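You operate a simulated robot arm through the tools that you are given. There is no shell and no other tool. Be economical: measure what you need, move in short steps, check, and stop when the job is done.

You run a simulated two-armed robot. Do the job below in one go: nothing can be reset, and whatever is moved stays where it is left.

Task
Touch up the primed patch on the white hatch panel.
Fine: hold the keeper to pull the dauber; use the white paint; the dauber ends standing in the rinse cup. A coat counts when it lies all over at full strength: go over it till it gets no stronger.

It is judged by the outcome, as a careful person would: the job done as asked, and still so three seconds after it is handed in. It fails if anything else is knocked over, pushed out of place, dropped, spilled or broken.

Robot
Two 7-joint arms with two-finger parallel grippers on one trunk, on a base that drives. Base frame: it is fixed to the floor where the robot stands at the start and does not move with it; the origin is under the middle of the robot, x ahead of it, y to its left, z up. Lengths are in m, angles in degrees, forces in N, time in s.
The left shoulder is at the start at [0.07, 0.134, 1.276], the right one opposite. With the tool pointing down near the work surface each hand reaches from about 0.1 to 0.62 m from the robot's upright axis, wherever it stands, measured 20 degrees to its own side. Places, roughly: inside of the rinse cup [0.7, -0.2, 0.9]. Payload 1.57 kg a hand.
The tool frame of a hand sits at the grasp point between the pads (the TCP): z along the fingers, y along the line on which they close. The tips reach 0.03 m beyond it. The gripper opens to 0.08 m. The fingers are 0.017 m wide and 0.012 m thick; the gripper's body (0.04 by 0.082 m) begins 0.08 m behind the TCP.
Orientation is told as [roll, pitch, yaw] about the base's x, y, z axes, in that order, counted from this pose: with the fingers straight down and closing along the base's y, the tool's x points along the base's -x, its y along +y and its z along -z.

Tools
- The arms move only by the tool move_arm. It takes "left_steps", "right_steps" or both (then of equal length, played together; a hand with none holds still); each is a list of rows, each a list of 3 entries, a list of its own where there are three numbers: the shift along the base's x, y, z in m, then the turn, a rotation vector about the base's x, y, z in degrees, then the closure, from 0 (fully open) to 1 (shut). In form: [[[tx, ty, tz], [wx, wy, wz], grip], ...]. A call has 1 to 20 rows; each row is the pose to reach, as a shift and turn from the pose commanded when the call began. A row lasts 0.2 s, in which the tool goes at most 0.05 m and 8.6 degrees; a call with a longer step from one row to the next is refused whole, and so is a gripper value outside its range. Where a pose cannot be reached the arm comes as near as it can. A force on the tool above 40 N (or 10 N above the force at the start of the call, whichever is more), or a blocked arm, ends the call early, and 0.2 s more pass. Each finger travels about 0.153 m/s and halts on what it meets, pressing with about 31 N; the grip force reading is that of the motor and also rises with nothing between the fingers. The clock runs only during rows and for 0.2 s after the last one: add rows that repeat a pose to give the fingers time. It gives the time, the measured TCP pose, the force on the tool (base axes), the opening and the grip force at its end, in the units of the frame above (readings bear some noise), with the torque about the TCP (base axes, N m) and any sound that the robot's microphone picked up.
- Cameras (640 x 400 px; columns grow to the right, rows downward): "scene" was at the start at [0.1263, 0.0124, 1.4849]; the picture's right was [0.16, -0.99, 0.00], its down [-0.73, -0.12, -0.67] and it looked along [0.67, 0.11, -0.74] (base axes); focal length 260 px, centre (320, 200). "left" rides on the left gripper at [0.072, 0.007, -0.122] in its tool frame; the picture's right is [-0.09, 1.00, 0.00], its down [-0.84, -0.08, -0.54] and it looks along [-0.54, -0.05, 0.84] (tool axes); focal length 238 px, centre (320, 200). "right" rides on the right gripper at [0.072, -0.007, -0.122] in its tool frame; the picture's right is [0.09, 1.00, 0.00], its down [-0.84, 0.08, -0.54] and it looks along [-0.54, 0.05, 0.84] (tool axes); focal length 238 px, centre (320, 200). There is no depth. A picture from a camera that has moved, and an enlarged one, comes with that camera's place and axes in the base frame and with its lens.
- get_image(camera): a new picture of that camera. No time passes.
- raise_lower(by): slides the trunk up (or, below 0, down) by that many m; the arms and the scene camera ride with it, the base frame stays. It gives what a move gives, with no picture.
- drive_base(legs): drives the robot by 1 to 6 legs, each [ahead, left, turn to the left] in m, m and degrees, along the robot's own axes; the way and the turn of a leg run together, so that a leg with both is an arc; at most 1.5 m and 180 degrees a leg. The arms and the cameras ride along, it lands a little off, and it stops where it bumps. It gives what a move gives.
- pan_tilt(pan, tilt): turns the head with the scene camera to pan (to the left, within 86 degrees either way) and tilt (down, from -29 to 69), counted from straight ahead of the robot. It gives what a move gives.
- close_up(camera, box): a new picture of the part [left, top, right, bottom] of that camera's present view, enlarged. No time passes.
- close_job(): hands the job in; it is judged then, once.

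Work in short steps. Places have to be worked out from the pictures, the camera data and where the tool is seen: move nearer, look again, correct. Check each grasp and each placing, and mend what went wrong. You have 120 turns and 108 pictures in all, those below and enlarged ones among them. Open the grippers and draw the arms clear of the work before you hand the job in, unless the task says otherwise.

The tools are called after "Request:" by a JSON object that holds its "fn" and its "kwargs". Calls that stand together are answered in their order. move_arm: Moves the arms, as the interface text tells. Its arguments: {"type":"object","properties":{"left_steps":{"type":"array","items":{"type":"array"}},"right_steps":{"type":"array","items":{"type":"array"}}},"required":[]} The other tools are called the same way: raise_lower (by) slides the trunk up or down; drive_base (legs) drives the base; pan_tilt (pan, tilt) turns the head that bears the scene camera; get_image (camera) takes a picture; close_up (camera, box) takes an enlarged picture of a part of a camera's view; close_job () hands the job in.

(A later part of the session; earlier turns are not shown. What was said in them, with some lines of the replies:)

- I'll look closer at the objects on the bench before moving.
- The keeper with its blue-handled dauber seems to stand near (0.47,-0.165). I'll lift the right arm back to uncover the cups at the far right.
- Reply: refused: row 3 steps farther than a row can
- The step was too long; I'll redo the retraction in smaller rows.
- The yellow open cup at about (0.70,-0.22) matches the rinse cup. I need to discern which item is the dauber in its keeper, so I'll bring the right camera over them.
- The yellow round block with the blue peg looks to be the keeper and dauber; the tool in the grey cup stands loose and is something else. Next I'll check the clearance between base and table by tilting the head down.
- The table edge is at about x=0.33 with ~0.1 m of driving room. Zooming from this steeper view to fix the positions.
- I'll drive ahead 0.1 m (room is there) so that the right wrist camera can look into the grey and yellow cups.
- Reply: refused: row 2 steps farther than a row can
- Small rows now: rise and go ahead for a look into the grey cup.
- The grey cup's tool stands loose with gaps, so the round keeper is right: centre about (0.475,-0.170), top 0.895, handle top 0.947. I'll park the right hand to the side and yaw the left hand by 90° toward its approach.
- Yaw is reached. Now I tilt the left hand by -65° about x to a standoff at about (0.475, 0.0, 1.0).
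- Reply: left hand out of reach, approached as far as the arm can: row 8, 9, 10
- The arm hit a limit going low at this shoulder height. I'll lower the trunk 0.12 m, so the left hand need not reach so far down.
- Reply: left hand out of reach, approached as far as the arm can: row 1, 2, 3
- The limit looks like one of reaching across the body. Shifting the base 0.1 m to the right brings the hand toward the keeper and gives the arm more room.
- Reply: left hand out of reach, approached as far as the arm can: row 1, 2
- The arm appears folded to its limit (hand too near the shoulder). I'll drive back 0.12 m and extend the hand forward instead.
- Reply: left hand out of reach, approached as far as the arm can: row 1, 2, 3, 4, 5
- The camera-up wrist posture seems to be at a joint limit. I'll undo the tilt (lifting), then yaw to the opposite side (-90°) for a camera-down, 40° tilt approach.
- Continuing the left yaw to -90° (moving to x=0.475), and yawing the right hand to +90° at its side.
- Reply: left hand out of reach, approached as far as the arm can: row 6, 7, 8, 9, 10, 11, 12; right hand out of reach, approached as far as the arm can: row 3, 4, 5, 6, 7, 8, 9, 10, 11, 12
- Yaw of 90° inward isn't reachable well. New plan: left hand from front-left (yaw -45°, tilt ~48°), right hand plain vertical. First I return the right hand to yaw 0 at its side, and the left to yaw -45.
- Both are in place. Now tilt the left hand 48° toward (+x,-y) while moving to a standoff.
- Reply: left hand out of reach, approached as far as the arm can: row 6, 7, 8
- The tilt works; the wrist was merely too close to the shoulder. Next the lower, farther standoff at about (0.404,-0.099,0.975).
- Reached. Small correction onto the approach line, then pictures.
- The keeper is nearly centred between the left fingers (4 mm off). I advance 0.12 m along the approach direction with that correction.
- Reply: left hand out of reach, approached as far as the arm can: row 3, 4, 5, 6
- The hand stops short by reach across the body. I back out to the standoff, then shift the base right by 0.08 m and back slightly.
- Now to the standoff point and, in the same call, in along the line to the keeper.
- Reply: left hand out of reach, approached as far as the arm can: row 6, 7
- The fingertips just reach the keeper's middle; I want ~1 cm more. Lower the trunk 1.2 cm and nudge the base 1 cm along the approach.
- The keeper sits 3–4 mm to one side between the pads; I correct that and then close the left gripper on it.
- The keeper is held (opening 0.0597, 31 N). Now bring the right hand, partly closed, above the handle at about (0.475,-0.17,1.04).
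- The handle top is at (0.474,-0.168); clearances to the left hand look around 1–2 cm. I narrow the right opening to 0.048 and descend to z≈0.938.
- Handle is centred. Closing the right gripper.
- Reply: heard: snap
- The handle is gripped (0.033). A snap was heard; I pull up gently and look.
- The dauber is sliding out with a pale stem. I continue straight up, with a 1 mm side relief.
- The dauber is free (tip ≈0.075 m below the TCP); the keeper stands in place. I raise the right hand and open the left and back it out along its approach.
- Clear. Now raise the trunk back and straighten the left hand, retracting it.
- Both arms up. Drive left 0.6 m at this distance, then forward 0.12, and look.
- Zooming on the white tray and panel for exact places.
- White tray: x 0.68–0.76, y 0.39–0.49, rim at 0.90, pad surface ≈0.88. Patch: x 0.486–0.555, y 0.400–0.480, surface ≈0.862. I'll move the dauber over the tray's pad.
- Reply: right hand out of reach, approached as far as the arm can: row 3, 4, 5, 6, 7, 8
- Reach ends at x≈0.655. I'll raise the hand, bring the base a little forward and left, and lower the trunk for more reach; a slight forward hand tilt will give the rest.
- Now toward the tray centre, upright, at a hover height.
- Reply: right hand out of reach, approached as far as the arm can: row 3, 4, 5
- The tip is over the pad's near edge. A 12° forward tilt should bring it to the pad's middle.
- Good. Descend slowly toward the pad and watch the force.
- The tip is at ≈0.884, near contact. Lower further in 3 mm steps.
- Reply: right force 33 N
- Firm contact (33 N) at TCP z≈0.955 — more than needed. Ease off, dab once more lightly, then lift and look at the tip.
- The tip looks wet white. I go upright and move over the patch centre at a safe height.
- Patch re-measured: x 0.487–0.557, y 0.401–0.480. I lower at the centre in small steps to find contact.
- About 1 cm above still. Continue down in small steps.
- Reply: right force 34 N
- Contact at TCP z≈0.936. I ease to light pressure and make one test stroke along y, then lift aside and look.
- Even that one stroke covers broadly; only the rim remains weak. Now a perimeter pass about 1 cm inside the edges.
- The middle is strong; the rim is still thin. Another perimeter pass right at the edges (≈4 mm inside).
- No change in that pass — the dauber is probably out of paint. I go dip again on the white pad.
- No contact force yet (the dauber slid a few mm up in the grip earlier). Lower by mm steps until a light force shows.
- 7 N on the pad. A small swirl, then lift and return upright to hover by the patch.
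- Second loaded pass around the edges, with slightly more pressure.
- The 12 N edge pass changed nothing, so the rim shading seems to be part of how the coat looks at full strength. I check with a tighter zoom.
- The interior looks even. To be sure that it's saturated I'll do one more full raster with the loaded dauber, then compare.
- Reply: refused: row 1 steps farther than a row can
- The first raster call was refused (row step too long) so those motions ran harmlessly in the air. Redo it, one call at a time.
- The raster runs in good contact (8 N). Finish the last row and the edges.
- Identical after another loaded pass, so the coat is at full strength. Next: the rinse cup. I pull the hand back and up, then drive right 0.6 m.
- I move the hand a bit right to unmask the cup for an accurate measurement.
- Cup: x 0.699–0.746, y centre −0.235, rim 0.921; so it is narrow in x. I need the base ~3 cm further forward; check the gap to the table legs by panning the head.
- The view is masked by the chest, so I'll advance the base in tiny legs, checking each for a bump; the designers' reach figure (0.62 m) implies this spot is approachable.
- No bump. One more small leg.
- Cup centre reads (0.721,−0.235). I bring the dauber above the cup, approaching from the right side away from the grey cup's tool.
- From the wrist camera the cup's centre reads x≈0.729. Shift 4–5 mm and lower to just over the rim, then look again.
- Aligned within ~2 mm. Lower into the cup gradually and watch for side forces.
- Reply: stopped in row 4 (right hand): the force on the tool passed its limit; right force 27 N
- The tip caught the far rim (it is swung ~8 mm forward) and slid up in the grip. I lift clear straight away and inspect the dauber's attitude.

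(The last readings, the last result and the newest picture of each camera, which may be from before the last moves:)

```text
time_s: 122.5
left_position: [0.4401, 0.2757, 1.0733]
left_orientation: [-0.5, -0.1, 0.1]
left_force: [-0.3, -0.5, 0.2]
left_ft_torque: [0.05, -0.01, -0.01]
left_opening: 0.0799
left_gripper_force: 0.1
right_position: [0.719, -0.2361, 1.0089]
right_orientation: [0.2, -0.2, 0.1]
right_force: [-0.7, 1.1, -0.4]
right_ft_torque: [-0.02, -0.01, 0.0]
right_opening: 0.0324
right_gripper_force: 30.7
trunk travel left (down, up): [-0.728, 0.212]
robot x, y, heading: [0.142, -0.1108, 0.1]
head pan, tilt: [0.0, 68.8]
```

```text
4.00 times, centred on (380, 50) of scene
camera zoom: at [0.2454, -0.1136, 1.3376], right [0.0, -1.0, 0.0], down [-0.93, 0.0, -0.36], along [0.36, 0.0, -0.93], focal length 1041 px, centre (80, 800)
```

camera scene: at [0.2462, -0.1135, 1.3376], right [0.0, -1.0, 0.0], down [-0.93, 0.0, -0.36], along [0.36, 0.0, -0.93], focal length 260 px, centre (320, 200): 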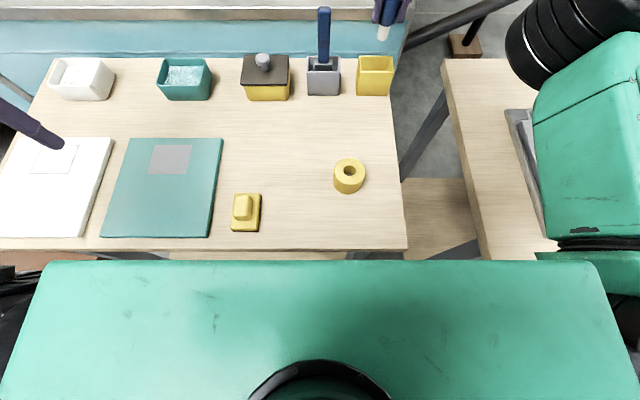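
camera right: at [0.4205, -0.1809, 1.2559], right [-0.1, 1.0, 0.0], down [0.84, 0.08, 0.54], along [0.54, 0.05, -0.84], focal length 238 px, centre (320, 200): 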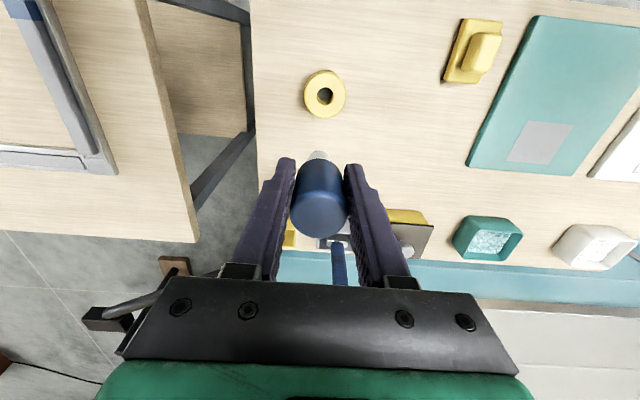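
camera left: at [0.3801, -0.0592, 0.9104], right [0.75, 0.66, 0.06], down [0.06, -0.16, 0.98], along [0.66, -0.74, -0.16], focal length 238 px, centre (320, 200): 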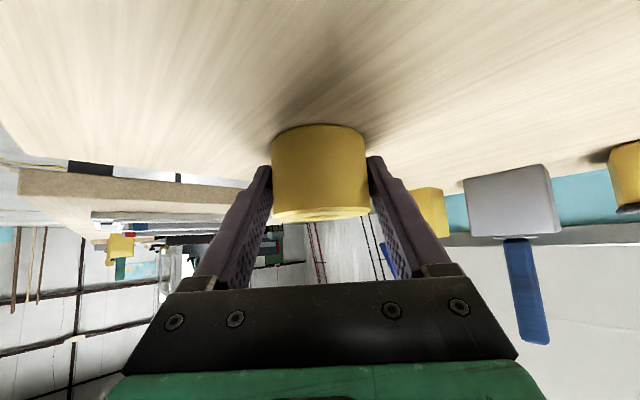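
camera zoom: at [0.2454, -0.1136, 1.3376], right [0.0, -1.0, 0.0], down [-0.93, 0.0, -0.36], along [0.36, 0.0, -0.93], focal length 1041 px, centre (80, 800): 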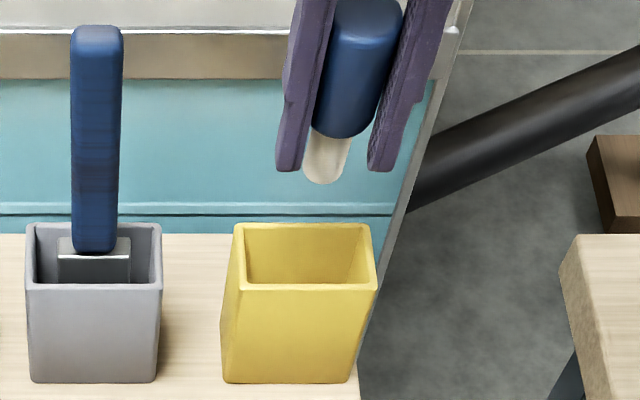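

The dauber now sticks out only ~1–2 cm below the fingertips and may be pitched. I look at its top end from the wrist camera to measure the pitch.

Request:
{"fn": "close_up", "kwargs": {"camera": "right", "box": [240, 160, 400, 290]}}

Request:
{"fn": "get_image", "kwargs": {"camera": "left"}}

```text
3.08 times, centred on (320, 225) of right
camera zoom: at [0.6458, -0.2418, 1.1309], right [-0.09, 1.0, 0.0], down [0.83, 0.08, 0.55], along [0.54, 0.05, -0.84], focal length 733 px, centre (320, 123)
```

zoom: 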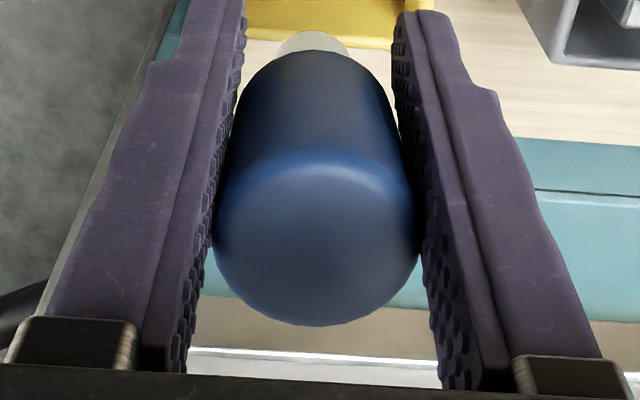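

```text
29 pictures are left
camera left: at [0.3656, 0.2837, 1.1949], right [0.09, 1.0, -0.01], down [0.84, -0.07, 0.54], along [0.54, -0.05, -0.84], focal length 238 px, centre (320, 200)
```

left: 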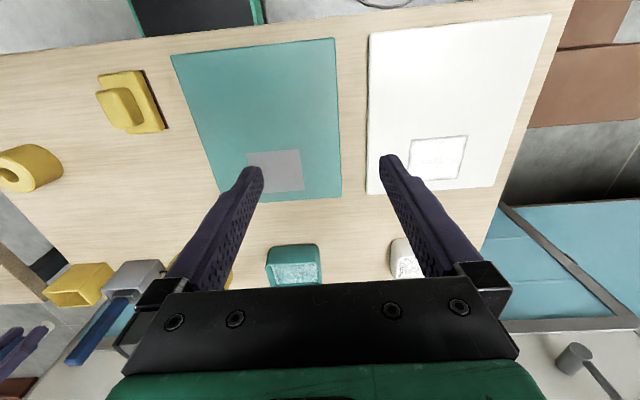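

Measured: the handle sits ~8 mm forward in the pads, pitched ~5° tip-forward, its tip ≈0.055 below the TCP. I counter-tilt the hand 4° and align so that the dauber's axis is over the cup centre (x≈0.729).

Request:
{"fn": "move_arm", "kwargs": {"right_steps": [[[0.0015, 0.0005, 0], [0, 4, 0], 1], [[0.0015, 0.0005, -0.012], [0, 4, 0], 1], [[0.0015, 0.0005, -0.024], [0, 4, 0], 1], [[0.0015, 0.0005, -0.024], [0, 4, 0], 1]]}}

Request:
{"fn": "close_up", "kwargs": {"camera": "right", "box": [220, 100, 420, 260]}}

Request:
{"fn": "close_up", "kwargs": {"camera": "scene", "box": [350, 20, 410, 80]}}

```text
time_s: 123.5
left_position: [0.4385, 0.2767, 1.0736]
left_orientation: [-0.5, 0.0, 0.1]
left_force: [-0.3, 0.1, -0.5]
left_ft_torque: [0.01, 0.0, -0.01]
left_opening: 0.0803
left_gripper_force: 0.1
right_position: [0.7217, -0.2348, 0.9867]
right_orientation: [0.2, 3.8, 0.1]
right_force: [-0.3, 0.0, 0.5]
right_ft_torque: [0.0, 0.01, 0.0]
right_opening: 0.0326
right_gripper_force: 31.0
trunk travel left (down, up): [-0.728, 0.212]
robot x, y, heading: [0.14, -0.1152, 0.2]
head pan, tilt: [0.0, 68.8]
```

```text
2.50 times, centred on (320, 180) of right
camera zoom: at [0.6571, -0.241, 1.1125], right [-0.09, 1.0, 0.01], down [0.87, 0.08, 0.49], along [0.48, 0.05, -0.87], focal length 596 px, centre (320, 250)
```

zoom: 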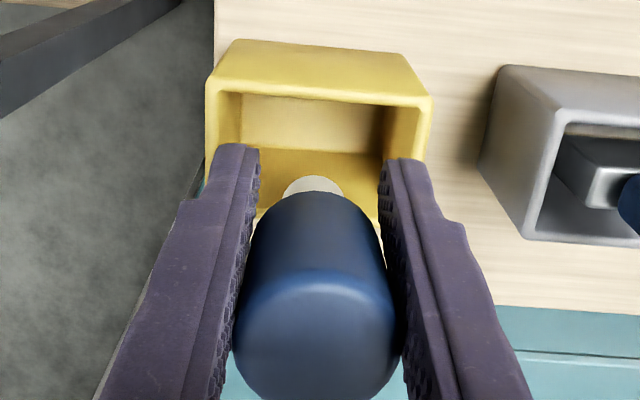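

```text
6.67 times, centred on (380, 50) of scene
camera zoom: at [0.2463, -0.1126, 1.3376], right [0.0, -1.0, 0.0], down [-0.93, 0.0, -0.36], along [0.36, 0.0, -0.93], focal length 1735 px, centre (-80, 1200)
```

zoom: 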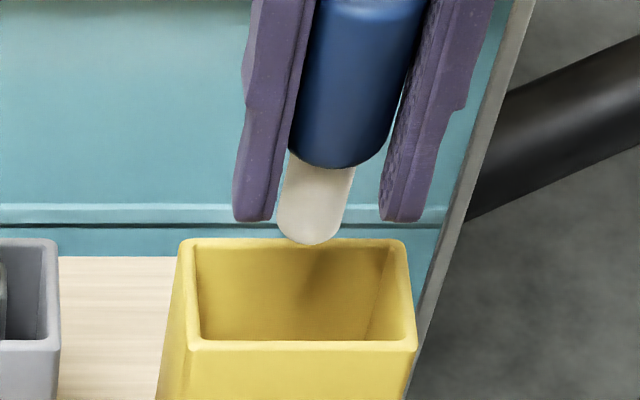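

The dauber's true pitch was ~10°, so the tip (x≈0.737) is still too far forward. I rotate the hand 5.5° more and shift 2 mm back, staying above the rim.

Request:
{"fn": "move_arm", "kwargs": {"right_steps": [[[-0.002, 0, 0.006], [0, 3, 0], 1], [[-0.002, 0, 0.006], [0, 5.5, 0], 1], [[-0.002, 0, 0.006], [0, 5.5, 0], 1]]}}

Request:
{"fn": "close_up", "kwargs": {"camera": "right", "box": [220, 100, 420, 260]}}

Request:
{"fn": "close_up", "kwargs": {"camera": "scene", "box": [350, 20, 410, 80]}}

```text
time_s: 124.3
left_position: [0.4391, 0.2764, 1.0738]
left_orientation: [-0.3, 0.1, 0.1]
left_force: [0.7, 0.5, -0.2]
left_ft_torque: [0.01, 0.04, -0.02]
left_opening: 0.0801
left_gripper_force: 0.2
right_position: [0.7076, -0.2291, 0.9903]
right_orientation: [0.3, 9.3, 0.1]
right_force: [0.4, 0.0, -0.3]
right_ft_torque: [0.04, 0.02, -0.01]
right_opening: 0.0323
right_gripper_force: 30.7
right hand out of reach, approached as far as the arm can: row 1, 2, 3
trunk travel left (down, up): [-0.728, 0.212]
robot x, y, heading: [0.1415, -0.1087, 0.1]
head pan, tilt: [0.0, 68.8]
```

```text
2.50 times, centred on (320, 180) of right
camera zoom: at [0.6556, -0.2368, 1.1222], right [-0.09, 1.0, 0.02], down [0.91, 0.08, 0.4], along [0.4, 0.05, -0.92], focal length 596 px, centre (320, 250)
```

zoom: 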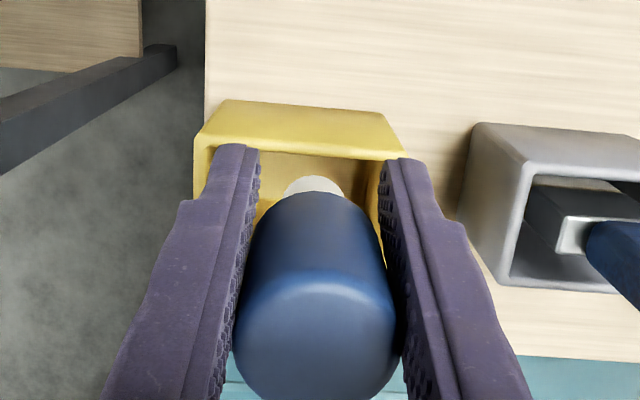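

```text
6.67 times, centred on (380, 50) of scene
camera zoom: at [0.2468, -0.1144, 1.3376], right [0.0, -1.0, 0.0], down [-0.93, 0.0, -0.36], along [0.36, 0.0, -0.93], focal length 1735 px, centre (-80, 1200)
```

zoom: 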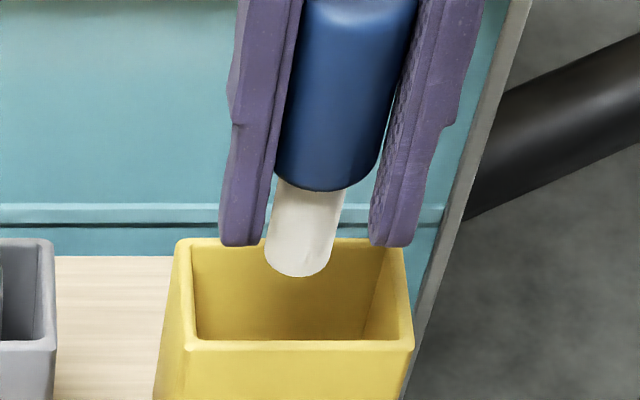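

Now the dauber is vertical (≈1°) but the arm is ~1 cm short. I raise slightly and advance the base 1.4 cm.

Request:
{"fn": "move_arm", "kwargs": {"right_steps": [[[0, 0, 0.02], [0, 0, 0], 1], [[0, 0, 0.02], [0, 0, 0], 1]]}}

Request:
{"fn": "drive_base", "kwargs": {"legs": [[0.014, 0, 0]]}}

```text
time_s: 124.9
left_position: [0.4397, 0.2761, 1.0732]
left_orientation: [-0.4, 0.0, 0.1]
left_force: [0.2, 0.4, 0.9]
left_ft_torque: [0.01, -0.01, 0.01]
left_opening: 0.0803
left_gripper_force: 0.1
right_position: [0.7062, -0.2298, 1.0109]
right_orientation: [0.3, 9.2, 0.1]
right_force: [-0.1, 0.5, -1.0]
right_ft_torque: [0.01, 0.01, 0.01]
right_opening: 0.0323
right_gripper_force: 31.1
right hand out of reach, approached as far as the arm can: row 1
trunk travel left (down, up): [-0.728, 0.212]
robot x, y, heading: [0.1406, -0.1116, -0.0]
head pan, tilt: [0.0, 68.8]
```

```text
time_s: 125.8
left_position: [0.4493, 0.2771, 1.073]
left_orientation: [-0.3, 0.1, -0.1]
left_force: [0.4, -1.3, 0.3]
left_ft_torque: [0.0, 0.02, 0.0]
left_opening: 0.0801
left_gripper_force: 0.0
right_position: [0.7131, -0.2303, 1.0105]
right_orientation: [0.4, 9.2, -0.1]
right_force: [-0.5, 1.0, -0.4]
right_ft_torque: [0.02, 0.03, 0.01]
right_opening: 0.0324
right_gripper_force: 31.8
trunk travel left (down, up): [-0.728, 0.212]
robot x, y, heading: [0.1476, -0.1135, 0.2]
head pan, tilt: [0.0, 68.8]
stopped in leg 1: the robot was blocked; the commanded pose is now the measured one
```

Blocked lightly at x≈0.148; that's the limit. I give back 2° of tilt to gain reach, shift to x≈0.717, y≈−0.235, and lower to just over the rim.

Request:
{"fn": "move_arm", "kwargs": {"right_steps": [[[0.002, -0.003, 0], [0, -1.2, 0], 1], [[0.004, -0.005, -0.008], [0, -2.3, 0], 1], [[0.004, -0.005, -0.02], [0, -2.3, 0], 1], [[0.004, -0.005, -0.02], [0, -2.3, 0], 1]]}}

Request:
{"fn": "close_up", "kwargs": {"camera": "right", "box": [220, 100, 420, 260]}}

Request:
{"fn": "close_up", "kwargs": {"camera": "scene", "box": [350, 20, 410, 80]}}

```text
time_s: 126.8
left_position: [0.4467, 0.2764, 1.0721]
left_orientation: [-0.4, 0.0, 0.0]
left_force: [0.3, -0.7, -0.4]
left_ft_torque: [-0.03, -0.03, 0.04]
left_opening: 0.0796
left_gripper_force: 0.1
right_position: [0.7168, -0.235, 0.992]
right_orientation: [0.3, 7.0, -0.1]
right_force: [0.6, 0.4, -0.5]
right_ft_torque: [0.02, 0.01, 0.0]
right_opening: 0.0323
right_gripper_force: 31.5
trunk travel left (down, up): [-0.728, 0.212]
robot x, y, heading: [0.1486, -0.1118, -0.2]
head pan, tilt: [0.0, 68.8]
```

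```text
2.50 times, centred on (320, 180) of right
camera zoom: at [0.6583, -0.2422, 1.1214], right [-0.09, 1.0, 0.02], down [0.9, 0.07, 0.44], along [0.44, 0.05, -0.9], focal length 596 px, centre (320, 250)
```

zoom: 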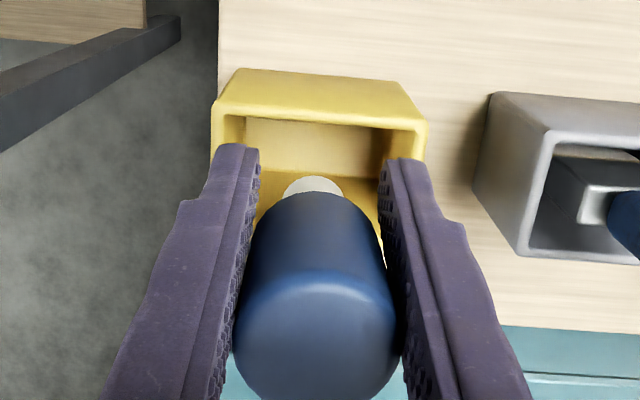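

```text
6.67 times, centred on (380, 50) of scene
camera zoom: at [0.253, -0.1129, 1.3376], right [0.0, -1.0, 0.0], down [-0.93, 0.0, -0.36], along [0.36, 0.0, -0.93], focal length 1735 px, centre (-80, 1200)
```

zoom: 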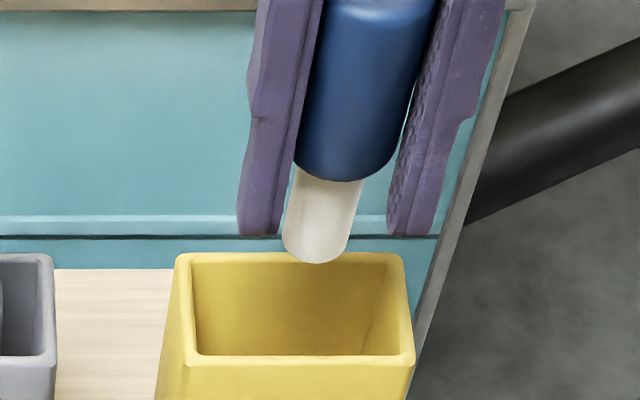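

Tip centre ≈0.731, within the cup opening (0.708–0.747). Lower straight down to put the tip ~2 cm inside, watching forces.

Request:
{"fn": "move_arm", "kwargs": {"right_steps": [[[-0.001, 0.0007, -0.01], [0, 0, 0], 1], [[-0.001, 0.0007, -0.02], [0, 0, 0], 1], [[-0.001, 0.0007, -0.03], [0, 0, 0], 1], [[-0.001, 0.0007, -0.038], [0, 0, 0], 1]]}}

Request:
{"fn": "close_up", "kwargs": {"camera": "scene", "box": [350, 20, 410, 80]}}

Request:
{"fn": "close_up", "kwargs": {"camera": "right", "box": [220, 100, 420, 260]}}

```text
time_s: 127.8
left_position: [0.447, 0.2759, 1.0737]
left_orientation: [-0.5, 0.0, -0.1]
left_force: [-0.1, -0.1, -0.8]
left_ft_torque: [0.03, 0.03, 0.04]
left_opening: 0.0801
left_gripper_force: 0.2
right_position: [0.7137, -0.2354, 0.9544]
right_orientation: [0.3, 6.9, -0.1]
right_force: [-0.1, 0.6, -0.8]
right_ft_torque: [0.02, -0.02, 0.02]
right_opening: 0.0323
right_gripper_force: 30.8
trunk travel left (down, up): [-0.728, 0.212]
robot x, y, heading: [0.1485, -0.1105, -0.4]
head pan, tilt: [0.0, 68.8]
```

```text
6.67 times, centred on (380, 50) of scene
camera zoom: at [0.2535, -0.113, 1.3376], right [0.0, -1.0, 0.0], down [-0.93, 0.0, -0.36], along [0.36, 0.0, -0.93], focal length 1735 px, centre (-80, 1200)
```

zoom: 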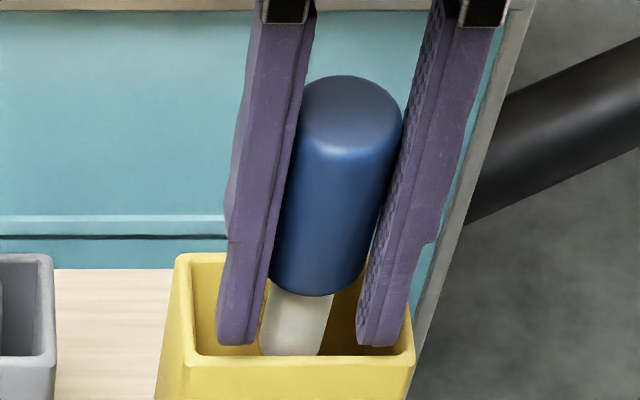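

```text
2.50 times, centred on (320, 180) of right
camera zoom: at [0.6569, -0.2419, 1.0834], right [-0.09, 1.0, 0.02], down [0.9, 0.07, 0.44], along [0.44, 0.05, -0.9], focal length 596 px, centre (320, 250)
```

zoom: 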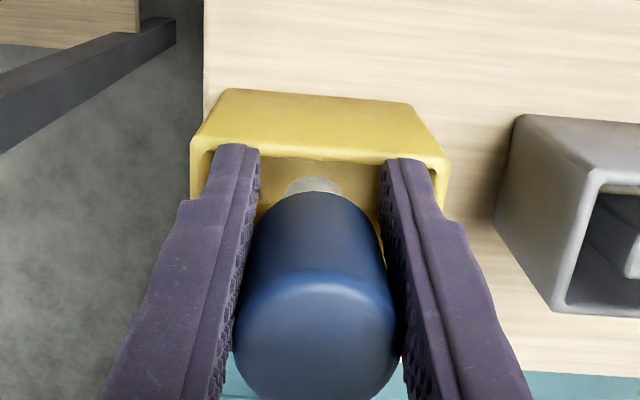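

The tip is 2 cm inside with no contact force and centred. I now loosen the fingers just a little (opening ≈0.037), so the dauber slides down between the pads into the cup.

Request:
{"fn": "move_arm", "kwargs": {"right_steps": [[[0.001, 0, -0.002], [0, 0, 0], 1], [[0.001, 0, -0.002], [0, 0, 0], 0.53], [[0.001, 0, -0.002], [0, 0, 0], 0.53], [[0.001, 0, -0.002], [0, 0, 0], 0.53]]}}

Request:
{"fn": "close_up", "kwargs": {"camera": "scene", "box": [350, 20, 410, 80]}}

Request:
{"fn": "close_up", "kwargs": {"camera": "right", "box": [220, 100, 420, 260]}}

```text
time_s: 128.8
left_position: [0.4485, 0.2771, 1.0729]
left_orientation: [-0.4, -0.1, 0.0]
left_force: [-0.6, -0.1, 1.0]
left_ft_torque: [-0.04, 0.03, -0.02]
left_opening: 0.0801
left_gripper_force: 0.0
right_position: [0.7163, -0.235, 0.9517]
right_orientation: [0.3, 7.0, 0.0]
right_force: [-0.8, 0.1, -0.4]
right_ft_torque: [0.0, 0.0, -0.01]
right_opening: 0.0378
right_gripper_force: 0.1
trunk travel left (down, up): [-0.728, 0.212]
robot x, y, heading: [0.1494, -0.1123, 0.0]
head pan, tilt: [0.0, 68.8]
```

```text
6.67 times, centred on (380, 50) of scene
camera zoom: at [0.2533, -0.1128, 1.3376], right [0.0, -1.0, 0.0], down [-0.93, 0.0, -0.36], along [0.36, 0.0, -0.93], focal length 1735 px, centre (-80, 1200)
```

zoom: 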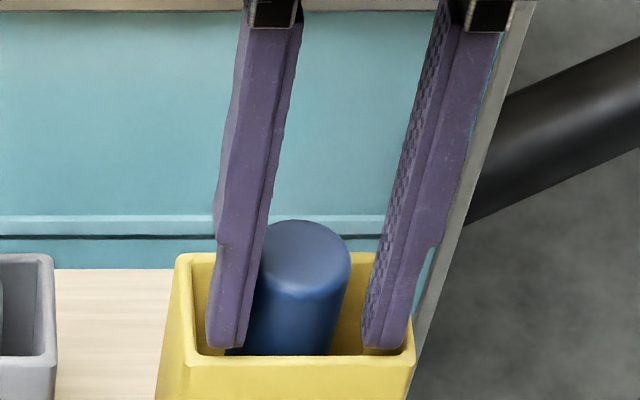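

```text
2.50 times, centred on (320, 180) of right
camera zoom: at [0.6581, -0.2414, 1.0814], right [-0.09, 1.0, 0.02], down [0.9, 0.07, 0.44], along [0.44, 0.05, -0.9], focal length 596 px, centre (320, 250)
```

zoom: 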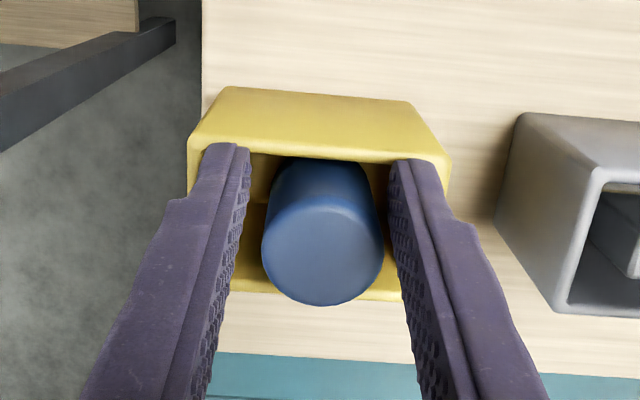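

The dauber has slid into the cup and stands there. I open a little more and lift straight up.

Request:
{"fn": "move_arm", "kwargs": {"right_steps": [[[0, 0, 0.002], [0, 0, 0], 0.47], [[0, 0, 0.015], [0, 0, 0], 0.47], [[0, 0, 0.035], [0, 0, 0], 0.45], [[0, 0, 0.06], [0, 0, 0], 0.4], [[0, 0, 0.09], [0, 0, 0], 0.3], [[0, 0, 0.12], [0, 0, 0], 0.1], [[-0.04, -0.01, 0.13], [0, 0, 0], 0], [[-0.08, -0.02, 0.13], [0, 0, 0], 0], [[-0.12, -0.03, 0.13], [0, 0, 0], 0], [[-0.16, -0.04, 0.13], [0, 0, 0], 0], [[-0.2, -0.05, 0.13], [0, 0, 0], 0]]}}

Request:
{"fn": "close_up", "kwargs": {"camera": "scene", "box": [330, 10, 430, 80]}}

Request:
{"fn": "get_image", "kwargs": {"camera": "scene"}}

```text
time_s: 131.2
left_position: [0.4451, 0.2765, 1.0743]
left_orientation: [-0.3, -0.1, -0.1]
left_force: [0.0, -0.6, 0.1]
left_ft_torque: [-0.02, -0.02, -0.01]
left_opening: 0.08
left_gripper_force: 0.0
right_position: [0.5126, -0.2848, 1.0831]
right_orientation: [0.3, 6.8, -0.1]
right_force: [-0.1, 0.8, 0.1]
right_ft_torque: [-0.02, -0.02, -0.01]
right_opening: 0.0804
right_gripper_force: 0.1
right hand out of reach, approached as far as the arm can: row 6
trunk travel left (down, up): [-0.728, 0.212]
robot x, y, heading: [0.1515, -0.1111, -0.2]
head pan, tilt: [0.0, 68.8]
```

```text
5.71 times, centred on (380, 45) of scene
camera zoom: at [0.2513, -0.1135, 1.3378], right [0.0, -1.0, 0.0], down [-0.93, 0.0, -0.36], along [0.36, 0.0, -0.93], focal length 1487 px, centre (-23, 1086)
```

zoom: 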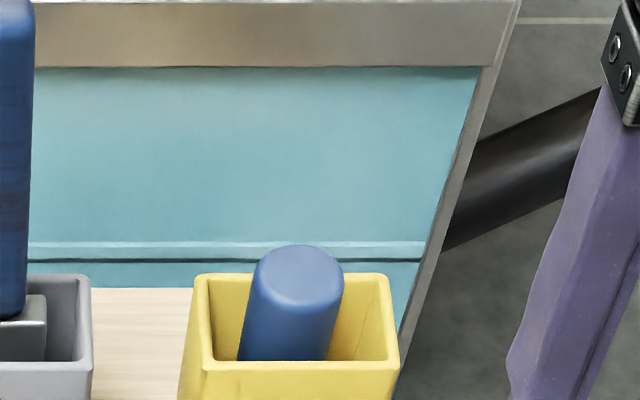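

```text
17 pictures are left
camera scene: at [0.2513, -0.1135, 1.3378], right [0.0, -1.0, 0.0], down [-0.93, 0.0, -0.36], along [0.36, 0.0, -0.93], focal length 260 px, centre (320, 200)
```

scene: 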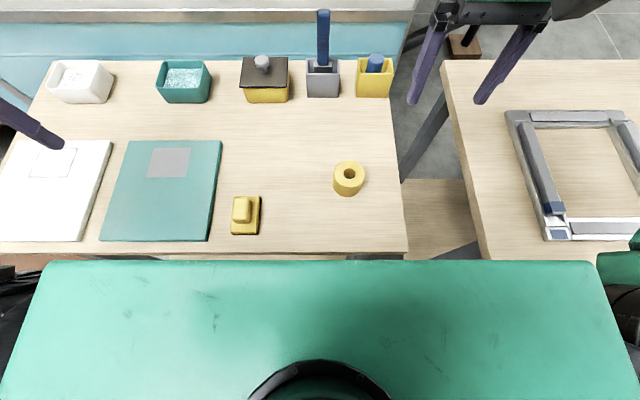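

The dauber stands in the rinse cup, and everything else is in place. I back the robot off so both open hands are clear of the work.

Request:
{"fn": "drive_base", "kwargs": {"legs": [[-0.2, 0, 0]]}}

Request:
{"fn": "get_image", "kwargs": {"camera": "scene"}}

```text
time_s: 132.8
left_position: [0.2458, 0.277, 1.0735]
left_orientation: [-0.4, 0.1, 0.1]
left_force: [-0.7, 0.2, -0.2]
left_ft_torque: [0.05, -0.02, 0.0]
left_opening: 0.0798
left_gripper_force: 0.0
right_position: [0.3167, -0.2833, 1.0833]
right_orientation: [0.3, 6.9, 0.0]
right_force: [-0.1, -0.9, -1.2]
right_ft_torque: [0.03, 0.0, 0.0]
right_opening: 0.0796
right_gripper_force: 0.0
trunk travel left (down, up): [-0.728, 0.212]
robot x, y, heading: [-0.0536, -0.1122, 0.1]
head pan, tilt: [0.0, 68.8]
```

```text
16 pictures are left
camera scene: at [0.0534, -0.1127, 1.3374], right [0.0, -1.0, 0.0], down [-0.93, 0.0, -0.36], along [0.36, 0.0, -0.93], focal length 260 px, centre (320, 200)
```

scene: 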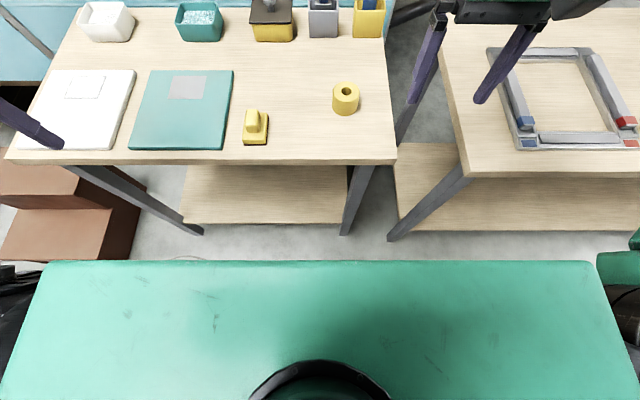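

One last check of the painted patch from here.

Request:
{"fn": "close_up", "kwargs": {"camera": "scene", "box": [50, 60, 130, 110]}}

```text
8.00 times, centred on (90, 85) of scene
camera zoom: at [0.0534, -0.1127, 1.3374], right [0.0, -1.0, 0.0], down [-0.93, 0.0, -0.36], along [0.36, 0.0, -0.93], focal length 2082 px, centre (2160, 1120)
```

zoom: 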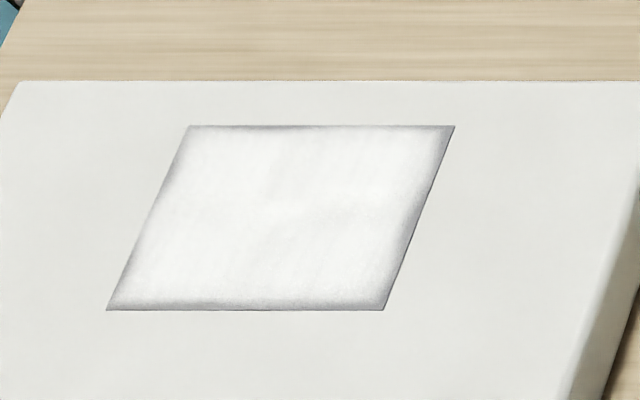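

The coat is unchanged since the extra loaded pass, so I judge it at full strength, and the hands are clear. Handing in.

Request:
{"fn": "close_job", "kwargs": {}}

```text
The job is handed in.
```

I painted the primed patch on the white panel with the white paint, and the dauber now stands in the rinse cup. I pulled it with the keeper held, and the keeper is back in place.

- **Coat:** The middle is a strong, even white. A thin greyish rim a few mm wide remains around the edge. Two more passes over the edges after a second dip, pressing firmly, did not change it, so I took it as full strength rather than bare primer.
- **Rinse cup:** On the first try the tip caught the far rim and slid up in the grip. On the second try I lowered it about 2 cm into the cup and let it slide the last 4 cm or so.
- **Table:** The base was stopped by the table at its closest approach; nothing looked moved in the later pictures.
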